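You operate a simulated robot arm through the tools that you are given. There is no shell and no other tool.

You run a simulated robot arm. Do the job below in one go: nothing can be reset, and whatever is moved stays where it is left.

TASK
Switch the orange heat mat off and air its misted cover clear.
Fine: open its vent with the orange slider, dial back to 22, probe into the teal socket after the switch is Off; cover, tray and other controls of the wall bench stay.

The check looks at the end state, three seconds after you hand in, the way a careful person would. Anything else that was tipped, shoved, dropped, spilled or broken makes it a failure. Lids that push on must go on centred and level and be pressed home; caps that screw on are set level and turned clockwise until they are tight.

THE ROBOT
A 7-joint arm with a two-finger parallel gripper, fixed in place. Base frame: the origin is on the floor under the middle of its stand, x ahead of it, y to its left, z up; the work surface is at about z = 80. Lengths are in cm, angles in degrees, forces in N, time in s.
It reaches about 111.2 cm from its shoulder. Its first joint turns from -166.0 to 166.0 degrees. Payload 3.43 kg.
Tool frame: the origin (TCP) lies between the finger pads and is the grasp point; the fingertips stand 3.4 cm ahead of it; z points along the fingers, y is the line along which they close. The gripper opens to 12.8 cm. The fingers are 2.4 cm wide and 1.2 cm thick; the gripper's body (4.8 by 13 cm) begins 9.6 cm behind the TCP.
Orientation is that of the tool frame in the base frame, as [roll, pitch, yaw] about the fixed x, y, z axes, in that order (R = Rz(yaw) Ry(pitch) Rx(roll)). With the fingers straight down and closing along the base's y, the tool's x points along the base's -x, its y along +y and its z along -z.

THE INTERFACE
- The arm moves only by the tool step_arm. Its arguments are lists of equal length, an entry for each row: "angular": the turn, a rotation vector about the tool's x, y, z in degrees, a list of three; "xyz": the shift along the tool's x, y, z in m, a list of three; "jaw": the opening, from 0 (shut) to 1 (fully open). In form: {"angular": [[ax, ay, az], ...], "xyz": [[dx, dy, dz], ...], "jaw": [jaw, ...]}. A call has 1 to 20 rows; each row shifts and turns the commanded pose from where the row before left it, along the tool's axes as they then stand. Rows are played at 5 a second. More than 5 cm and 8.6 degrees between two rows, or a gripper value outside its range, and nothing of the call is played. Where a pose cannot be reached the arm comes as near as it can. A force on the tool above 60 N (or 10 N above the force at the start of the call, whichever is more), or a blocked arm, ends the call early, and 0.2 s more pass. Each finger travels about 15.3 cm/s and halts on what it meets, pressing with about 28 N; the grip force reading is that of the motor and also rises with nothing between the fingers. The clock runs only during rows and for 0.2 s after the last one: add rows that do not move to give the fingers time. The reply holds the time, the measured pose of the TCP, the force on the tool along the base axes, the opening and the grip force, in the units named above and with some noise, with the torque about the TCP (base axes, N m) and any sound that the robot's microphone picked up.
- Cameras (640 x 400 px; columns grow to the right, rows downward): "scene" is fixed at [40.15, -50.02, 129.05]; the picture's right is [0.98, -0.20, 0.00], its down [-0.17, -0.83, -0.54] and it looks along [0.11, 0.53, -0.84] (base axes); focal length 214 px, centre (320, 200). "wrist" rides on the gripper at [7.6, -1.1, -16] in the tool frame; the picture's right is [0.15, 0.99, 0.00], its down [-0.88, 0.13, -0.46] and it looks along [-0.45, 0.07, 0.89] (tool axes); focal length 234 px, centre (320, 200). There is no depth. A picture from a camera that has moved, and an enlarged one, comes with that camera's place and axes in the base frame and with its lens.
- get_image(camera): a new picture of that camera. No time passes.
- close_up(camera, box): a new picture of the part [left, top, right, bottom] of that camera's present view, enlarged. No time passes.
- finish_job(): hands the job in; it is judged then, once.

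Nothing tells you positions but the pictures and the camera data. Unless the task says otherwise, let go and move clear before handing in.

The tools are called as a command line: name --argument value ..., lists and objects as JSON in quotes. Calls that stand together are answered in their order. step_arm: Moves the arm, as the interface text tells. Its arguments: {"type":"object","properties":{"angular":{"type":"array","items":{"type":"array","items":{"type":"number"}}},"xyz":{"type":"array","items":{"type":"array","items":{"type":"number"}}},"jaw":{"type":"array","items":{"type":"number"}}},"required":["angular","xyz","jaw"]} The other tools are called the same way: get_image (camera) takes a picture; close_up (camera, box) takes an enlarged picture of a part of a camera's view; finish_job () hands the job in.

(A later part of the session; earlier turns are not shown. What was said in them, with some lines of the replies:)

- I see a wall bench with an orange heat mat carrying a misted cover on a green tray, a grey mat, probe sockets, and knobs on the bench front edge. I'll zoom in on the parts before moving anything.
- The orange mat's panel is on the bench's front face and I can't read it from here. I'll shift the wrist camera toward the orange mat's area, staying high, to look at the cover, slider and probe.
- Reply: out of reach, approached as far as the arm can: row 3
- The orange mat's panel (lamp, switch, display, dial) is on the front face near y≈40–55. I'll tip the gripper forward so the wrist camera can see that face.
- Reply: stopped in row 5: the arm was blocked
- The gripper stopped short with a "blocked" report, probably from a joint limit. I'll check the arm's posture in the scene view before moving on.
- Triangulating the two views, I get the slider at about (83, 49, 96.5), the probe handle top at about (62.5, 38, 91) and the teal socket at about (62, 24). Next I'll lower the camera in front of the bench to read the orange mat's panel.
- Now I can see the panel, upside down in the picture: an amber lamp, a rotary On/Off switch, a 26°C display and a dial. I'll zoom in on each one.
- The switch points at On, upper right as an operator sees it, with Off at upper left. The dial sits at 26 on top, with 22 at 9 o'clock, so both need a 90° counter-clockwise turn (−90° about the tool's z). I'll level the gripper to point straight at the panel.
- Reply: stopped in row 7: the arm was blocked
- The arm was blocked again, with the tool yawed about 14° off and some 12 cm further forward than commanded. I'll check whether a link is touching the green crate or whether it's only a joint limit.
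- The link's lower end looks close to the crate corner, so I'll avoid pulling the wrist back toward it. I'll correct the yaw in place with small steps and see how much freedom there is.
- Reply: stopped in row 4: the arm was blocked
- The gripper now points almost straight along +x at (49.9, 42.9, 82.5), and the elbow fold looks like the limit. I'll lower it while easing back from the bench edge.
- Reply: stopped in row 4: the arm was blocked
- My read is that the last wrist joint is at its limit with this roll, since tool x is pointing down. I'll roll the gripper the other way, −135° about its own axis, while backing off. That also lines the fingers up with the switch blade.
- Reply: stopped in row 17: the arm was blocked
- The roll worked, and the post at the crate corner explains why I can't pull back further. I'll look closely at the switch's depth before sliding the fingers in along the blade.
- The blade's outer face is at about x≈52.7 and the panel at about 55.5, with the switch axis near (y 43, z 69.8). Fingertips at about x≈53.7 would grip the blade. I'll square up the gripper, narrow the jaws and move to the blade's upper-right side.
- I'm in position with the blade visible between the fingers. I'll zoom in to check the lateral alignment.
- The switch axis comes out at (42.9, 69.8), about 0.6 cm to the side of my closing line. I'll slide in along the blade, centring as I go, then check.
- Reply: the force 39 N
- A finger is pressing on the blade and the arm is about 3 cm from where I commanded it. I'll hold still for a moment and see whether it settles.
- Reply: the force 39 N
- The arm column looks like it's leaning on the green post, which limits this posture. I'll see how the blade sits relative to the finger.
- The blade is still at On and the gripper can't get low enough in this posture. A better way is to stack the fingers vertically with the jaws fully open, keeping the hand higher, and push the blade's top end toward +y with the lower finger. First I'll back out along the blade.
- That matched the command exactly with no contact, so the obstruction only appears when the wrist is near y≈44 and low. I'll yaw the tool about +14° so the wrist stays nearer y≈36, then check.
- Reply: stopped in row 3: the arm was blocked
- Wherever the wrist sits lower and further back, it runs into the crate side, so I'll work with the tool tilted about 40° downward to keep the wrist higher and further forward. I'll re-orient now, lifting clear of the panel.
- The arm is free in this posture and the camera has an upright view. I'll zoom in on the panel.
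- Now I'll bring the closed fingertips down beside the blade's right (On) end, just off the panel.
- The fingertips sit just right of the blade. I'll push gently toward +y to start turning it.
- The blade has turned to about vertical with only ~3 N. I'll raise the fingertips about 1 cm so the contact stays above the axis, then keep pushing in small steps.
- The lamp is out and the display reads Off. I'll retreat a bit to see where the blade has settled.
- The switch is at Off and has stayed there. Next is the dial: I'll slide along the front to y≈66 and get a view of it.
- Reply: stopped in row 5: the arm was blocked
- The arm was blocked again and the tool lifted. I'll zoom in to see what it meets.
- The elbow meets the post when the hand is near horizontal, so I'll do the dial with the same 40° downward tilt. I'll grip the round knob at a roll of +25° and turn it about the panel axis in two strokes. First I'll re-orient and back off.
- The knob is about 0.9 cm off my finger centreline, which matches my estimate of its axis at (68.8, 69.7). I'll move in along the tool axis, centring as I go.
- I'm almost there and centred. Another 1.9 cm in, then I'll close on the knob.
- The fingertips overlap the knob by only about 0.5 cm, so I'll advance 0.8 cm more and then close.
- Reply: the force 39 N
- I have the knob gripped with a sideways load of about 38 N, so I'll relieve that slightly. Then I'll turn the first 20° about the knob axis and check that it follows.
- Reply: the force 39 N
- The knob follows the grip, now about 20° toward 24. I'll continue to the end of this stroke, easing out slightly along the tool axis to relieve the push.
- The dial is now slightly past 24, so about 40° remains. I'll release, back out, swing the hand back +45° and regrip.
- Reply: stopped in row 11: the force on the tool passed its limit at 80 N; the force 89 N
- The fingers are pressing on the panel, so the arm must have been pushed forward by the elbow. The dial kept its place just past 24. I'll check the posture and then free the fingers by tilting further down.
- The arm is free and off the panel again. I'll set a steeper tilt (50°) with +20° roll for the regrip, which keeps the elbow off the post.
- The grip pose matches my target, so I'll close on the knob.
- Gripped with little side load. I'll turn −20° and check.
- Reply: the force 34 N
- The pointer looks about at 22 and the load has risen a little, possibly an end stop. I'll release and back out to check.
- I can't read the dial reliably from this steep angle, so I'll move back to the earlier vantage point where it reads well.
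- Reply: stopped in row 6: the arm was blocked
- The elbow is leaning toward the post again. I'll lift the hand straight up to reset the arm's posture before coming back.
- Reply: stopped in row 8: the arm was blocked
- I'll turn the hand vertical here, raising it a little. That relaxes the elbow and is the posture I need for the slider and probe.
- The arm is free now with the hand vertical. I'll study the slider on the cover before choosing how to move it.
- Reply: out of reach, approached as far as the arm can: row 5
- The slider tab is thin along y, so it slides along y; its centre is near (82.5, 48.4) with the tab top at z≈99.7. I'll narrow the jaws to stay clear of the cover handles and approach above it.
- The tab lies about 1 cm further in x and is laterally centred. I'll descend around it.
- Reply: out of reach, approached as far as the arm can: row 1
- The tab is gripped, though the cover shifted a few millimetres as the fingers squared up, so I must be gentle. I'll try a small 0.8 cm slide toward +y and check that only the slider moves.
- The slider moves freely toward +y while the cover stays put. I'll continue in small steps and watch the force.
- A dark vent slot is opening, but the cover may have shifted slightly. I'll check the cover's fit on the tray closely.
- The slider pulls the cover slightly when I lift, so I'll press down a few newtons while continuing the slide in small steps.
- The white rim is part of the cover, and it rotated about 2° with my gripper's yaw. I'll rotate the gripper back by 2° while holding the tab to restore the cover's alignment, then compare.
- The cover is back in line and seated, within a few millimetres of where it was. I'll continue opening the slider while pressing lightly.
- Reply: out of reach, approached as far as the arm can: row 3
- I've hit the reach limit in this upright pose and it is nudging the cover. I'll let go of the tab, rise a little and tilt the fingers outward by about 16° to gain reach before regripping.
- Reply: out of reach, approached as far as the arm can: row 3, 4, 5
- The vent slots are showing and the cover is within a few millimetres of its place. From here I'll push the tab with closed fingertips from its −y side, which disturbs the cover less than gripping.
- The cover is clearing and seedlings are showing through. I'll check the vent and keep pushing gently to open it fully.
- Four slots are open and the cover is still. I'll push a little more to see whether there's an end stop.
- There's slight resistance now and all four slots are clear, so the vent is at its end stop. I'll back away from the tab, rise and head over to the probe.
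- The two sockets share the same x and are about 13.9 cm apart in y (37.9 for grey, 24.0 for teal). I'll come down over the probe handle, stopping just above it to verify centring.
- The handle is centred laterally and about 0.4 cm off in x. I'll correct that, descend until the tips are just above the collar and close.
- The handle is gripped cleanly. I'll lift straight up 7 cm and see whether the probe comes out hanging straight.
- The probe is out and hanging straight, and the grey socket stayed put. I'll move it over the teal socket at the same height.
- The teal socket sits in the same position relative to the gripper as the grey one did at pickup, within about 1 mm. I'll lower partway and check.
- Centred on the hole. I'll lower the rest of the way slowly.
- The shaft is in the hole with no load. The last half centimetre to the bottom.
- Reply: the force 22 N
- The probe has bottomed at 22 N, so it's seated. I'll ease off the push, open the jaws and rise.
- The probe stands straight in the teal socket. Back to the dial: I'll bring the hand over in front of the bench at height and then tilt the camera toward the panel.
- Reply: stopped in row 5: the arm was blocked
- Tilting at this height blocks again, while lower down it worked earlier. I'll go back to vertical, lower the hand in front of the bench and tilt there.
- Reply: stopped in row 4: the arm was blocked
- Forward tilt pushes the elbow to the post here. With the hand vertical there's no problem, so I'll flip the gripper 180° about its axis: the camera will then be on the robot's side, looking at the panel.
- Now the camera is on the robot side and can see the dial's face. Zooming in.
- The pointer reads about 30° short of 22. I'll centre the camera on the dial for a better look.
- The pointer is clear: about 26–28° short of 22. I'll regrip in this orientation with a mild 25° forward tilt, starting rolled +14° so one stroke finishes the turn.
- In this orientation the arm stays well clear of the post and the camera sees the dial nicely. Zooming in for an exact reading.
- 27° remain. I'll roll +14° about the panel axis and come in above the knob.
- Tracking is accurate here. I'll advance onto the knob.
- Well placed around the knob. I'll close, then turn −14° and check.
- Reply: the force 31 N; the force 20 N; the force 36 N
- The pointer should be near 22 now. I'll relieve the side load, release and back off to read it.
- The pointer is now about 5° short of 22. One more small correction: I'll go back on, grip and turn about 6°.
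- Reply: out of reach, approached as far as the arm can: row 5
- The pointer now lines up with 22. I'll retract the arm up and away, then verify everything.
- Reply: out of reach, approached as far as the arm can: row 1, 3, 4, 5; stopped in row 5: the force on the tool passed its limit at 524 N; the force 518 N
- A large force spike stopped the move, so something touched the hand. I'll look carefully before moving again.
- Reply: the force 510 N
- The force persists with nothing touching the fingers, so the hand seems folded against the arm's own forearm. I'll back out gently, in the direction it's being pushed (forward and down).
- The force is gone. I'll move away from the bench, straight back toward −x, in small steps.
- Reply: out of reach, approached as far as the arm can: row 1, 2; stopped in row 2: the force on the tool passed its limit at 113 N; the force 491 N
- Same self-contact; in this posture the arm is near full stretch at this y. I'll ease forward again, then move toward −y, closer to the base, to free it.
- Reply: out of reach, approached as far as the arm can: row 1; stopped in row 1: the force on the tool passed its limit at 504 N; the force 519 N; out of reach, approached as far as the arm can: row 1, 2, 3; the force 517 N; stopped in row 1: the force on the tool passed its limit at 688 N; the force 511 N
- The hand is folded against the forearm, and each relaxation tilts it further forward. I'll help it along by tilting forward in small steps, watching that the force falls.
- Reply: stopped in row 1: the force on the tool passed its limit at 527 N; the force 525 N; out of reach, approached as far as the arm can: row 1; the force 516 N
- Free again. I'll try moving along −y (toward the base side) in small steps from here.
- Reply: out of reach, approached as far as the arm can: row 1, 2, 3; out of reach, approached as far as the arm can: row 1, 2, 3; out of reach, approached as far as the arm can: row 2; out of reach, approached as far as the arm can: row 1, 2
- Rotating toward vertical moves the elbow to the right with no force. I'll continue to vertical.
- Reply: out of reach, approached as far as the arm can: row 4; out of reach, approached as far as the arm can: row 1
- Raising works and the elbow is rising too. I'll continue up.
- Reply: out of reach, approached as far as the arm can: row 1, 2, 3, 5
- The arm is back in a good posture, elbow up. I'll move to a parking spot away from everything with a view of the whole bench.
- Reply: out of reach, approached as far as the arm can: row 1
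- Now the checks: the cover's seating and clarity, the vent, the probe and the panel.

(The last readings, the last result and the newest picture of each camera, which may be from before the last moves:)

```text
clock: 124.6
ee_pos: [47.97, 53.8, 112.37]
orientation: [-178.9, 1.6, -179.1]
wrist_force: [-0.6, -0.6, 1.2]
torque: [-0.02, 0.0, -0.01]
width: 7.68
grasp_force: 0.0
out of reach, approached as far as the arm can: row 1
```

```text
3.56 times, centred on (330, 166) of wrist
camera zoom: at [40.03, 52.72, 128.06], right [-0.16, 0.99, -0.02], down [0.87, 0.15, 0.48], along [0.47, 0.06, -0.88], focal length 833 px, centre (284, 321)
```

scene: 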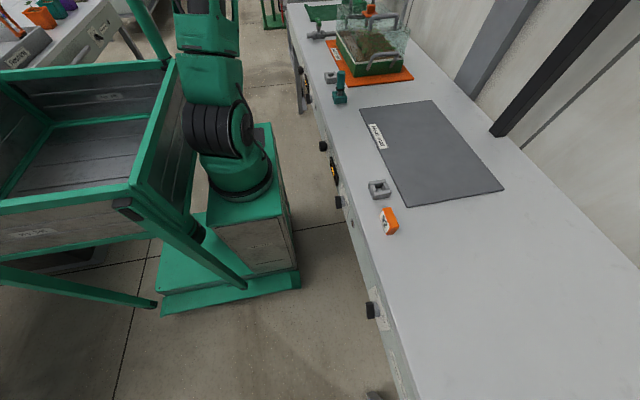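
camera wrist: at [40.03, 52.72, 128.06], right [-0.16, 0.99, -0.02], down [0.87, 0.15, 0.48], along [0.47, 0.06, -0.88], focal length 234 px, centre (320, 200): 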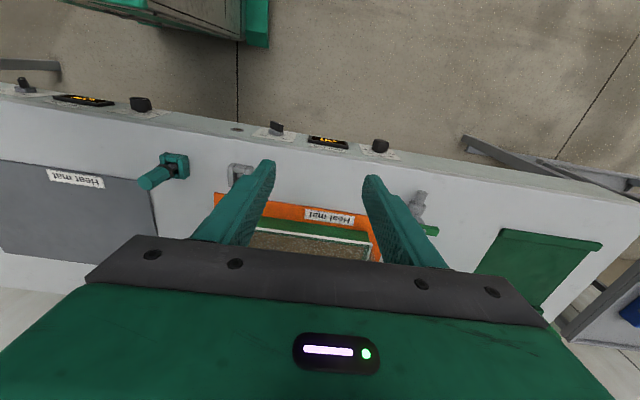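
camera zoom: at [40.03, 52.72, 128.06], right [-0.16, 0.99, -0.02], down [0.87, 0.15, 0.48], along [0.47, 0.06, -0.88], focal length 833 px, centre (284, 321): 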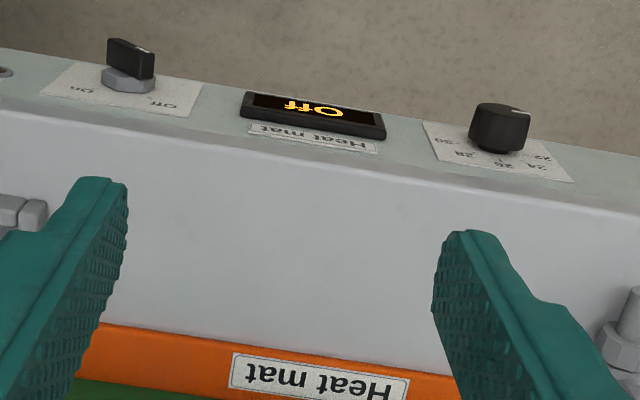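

close_up --camera "wrist" --box '[350, 130, 414, 170]'

close_up --camera "wrist" --box '[250, 110, 314, 150]'

close_up --camera "scene" --box '[310, 60, 400, 240]'

```text
10.00 times, centred on (382, 150) of wrist
camera zoom: at [40.03, 52.72, 128.06], right [-0.16, 0.99, -0.02], down [0.87, 0.15, 0.48], along [0.47, 0.06, -0.88], focal length 2342 px, centre (-300, 700)
```

zoom: 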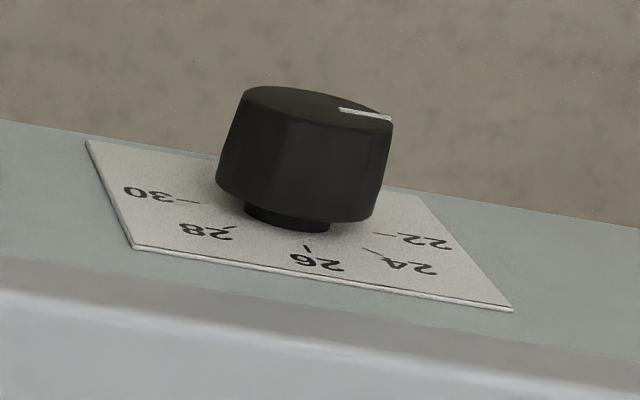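

```text
10.00 times, centred on (282, 130) of wrist
camera zoom: at [40.03, 52.72, 128.06], right [-0.16, 0.99, -0.02], down [0.87, 0.15, 0.48], along [0.47, 0.06, -0.88], focal length 2342 px, centre (700, 900)
```

zoom: 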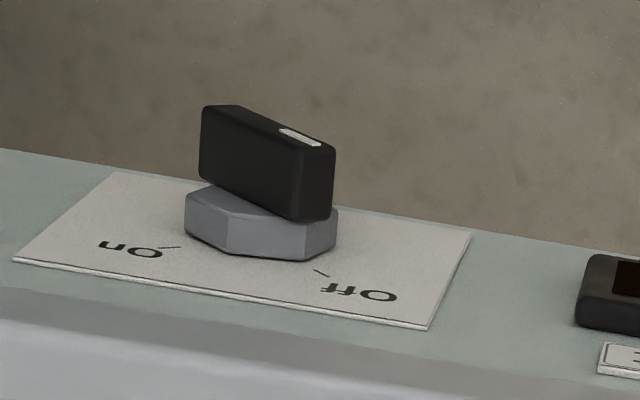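

```text
2.22 times, centred on (355, 150) of scene
camera zoom: at [40.15, -50.02, 129.05], right [0.98, -0.2, 0.0], down [-0.17, -0.83, -0.54], along [0.11, 0.53, -0.84], focal length 477 px, centre (242, 311)
```

zoom: 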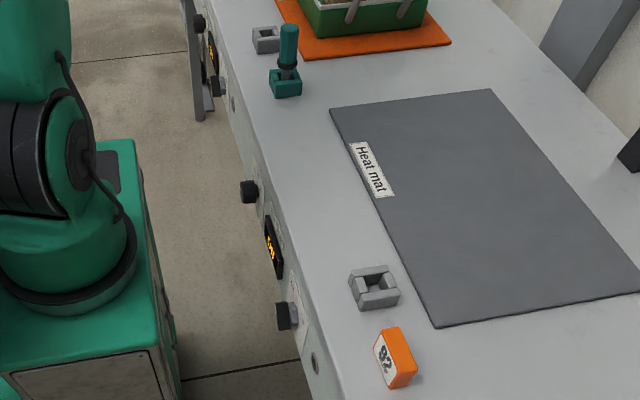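

I think everything is as the task asks:
- **Switch:** it sits on Off with the lamp out.
- **Dial:** the pointer lines up with 22.
- **Vent:** the slider is fully open.
- **Cover:** it has cleared, and it sits within a couple of millimetres of where it started.
- **Probe:** it stands straight in the teal socket.

The gripper is empty and clear of everything, so I'm handing in.

finish_job

```text
The job is handed in.
```

I've handed the job in. In the last pictures everything the task asked for was in place; I don't have the result of the check itself.

- **Switch:** the orange mat's switch is at Off, its lamp is out and the display reads Off.
- **Dial:** the pointer lines up with 22, as closely as I could read it (within about 5°). It took several grips to get there.
- **Vent and cover:** the orange slider is fully open and the cover has cleared, with the seedlings visible. Faint haze remains around the glass edges, which I took to be the glass itself.
- **Probe:** it stands straight at the bottom of the teal socket. I moved it after the switch was Off.

Three things happened along the way:

- **Cover moved slightly:** gripping the slider tab turned the cover by about 2° and lifted it a little. I turned it back and it settled. It now looks within a couple of millimetres of where it started.
- **Hard push on the panel:** while I was regripping the dial, the fingers pressed on the panel with about 90 N. I saw no damage.
- **Arm contact with itself:** while backing away from the dial, the hand apparently jammed against the arm's own forearm, with readings up to about 690 N. It was clear of the bench at the time, and I freed it.

The tray, the grey socket, the grey mat and its controls looked unchanged. The gripper is empty and parked clear of the bench.
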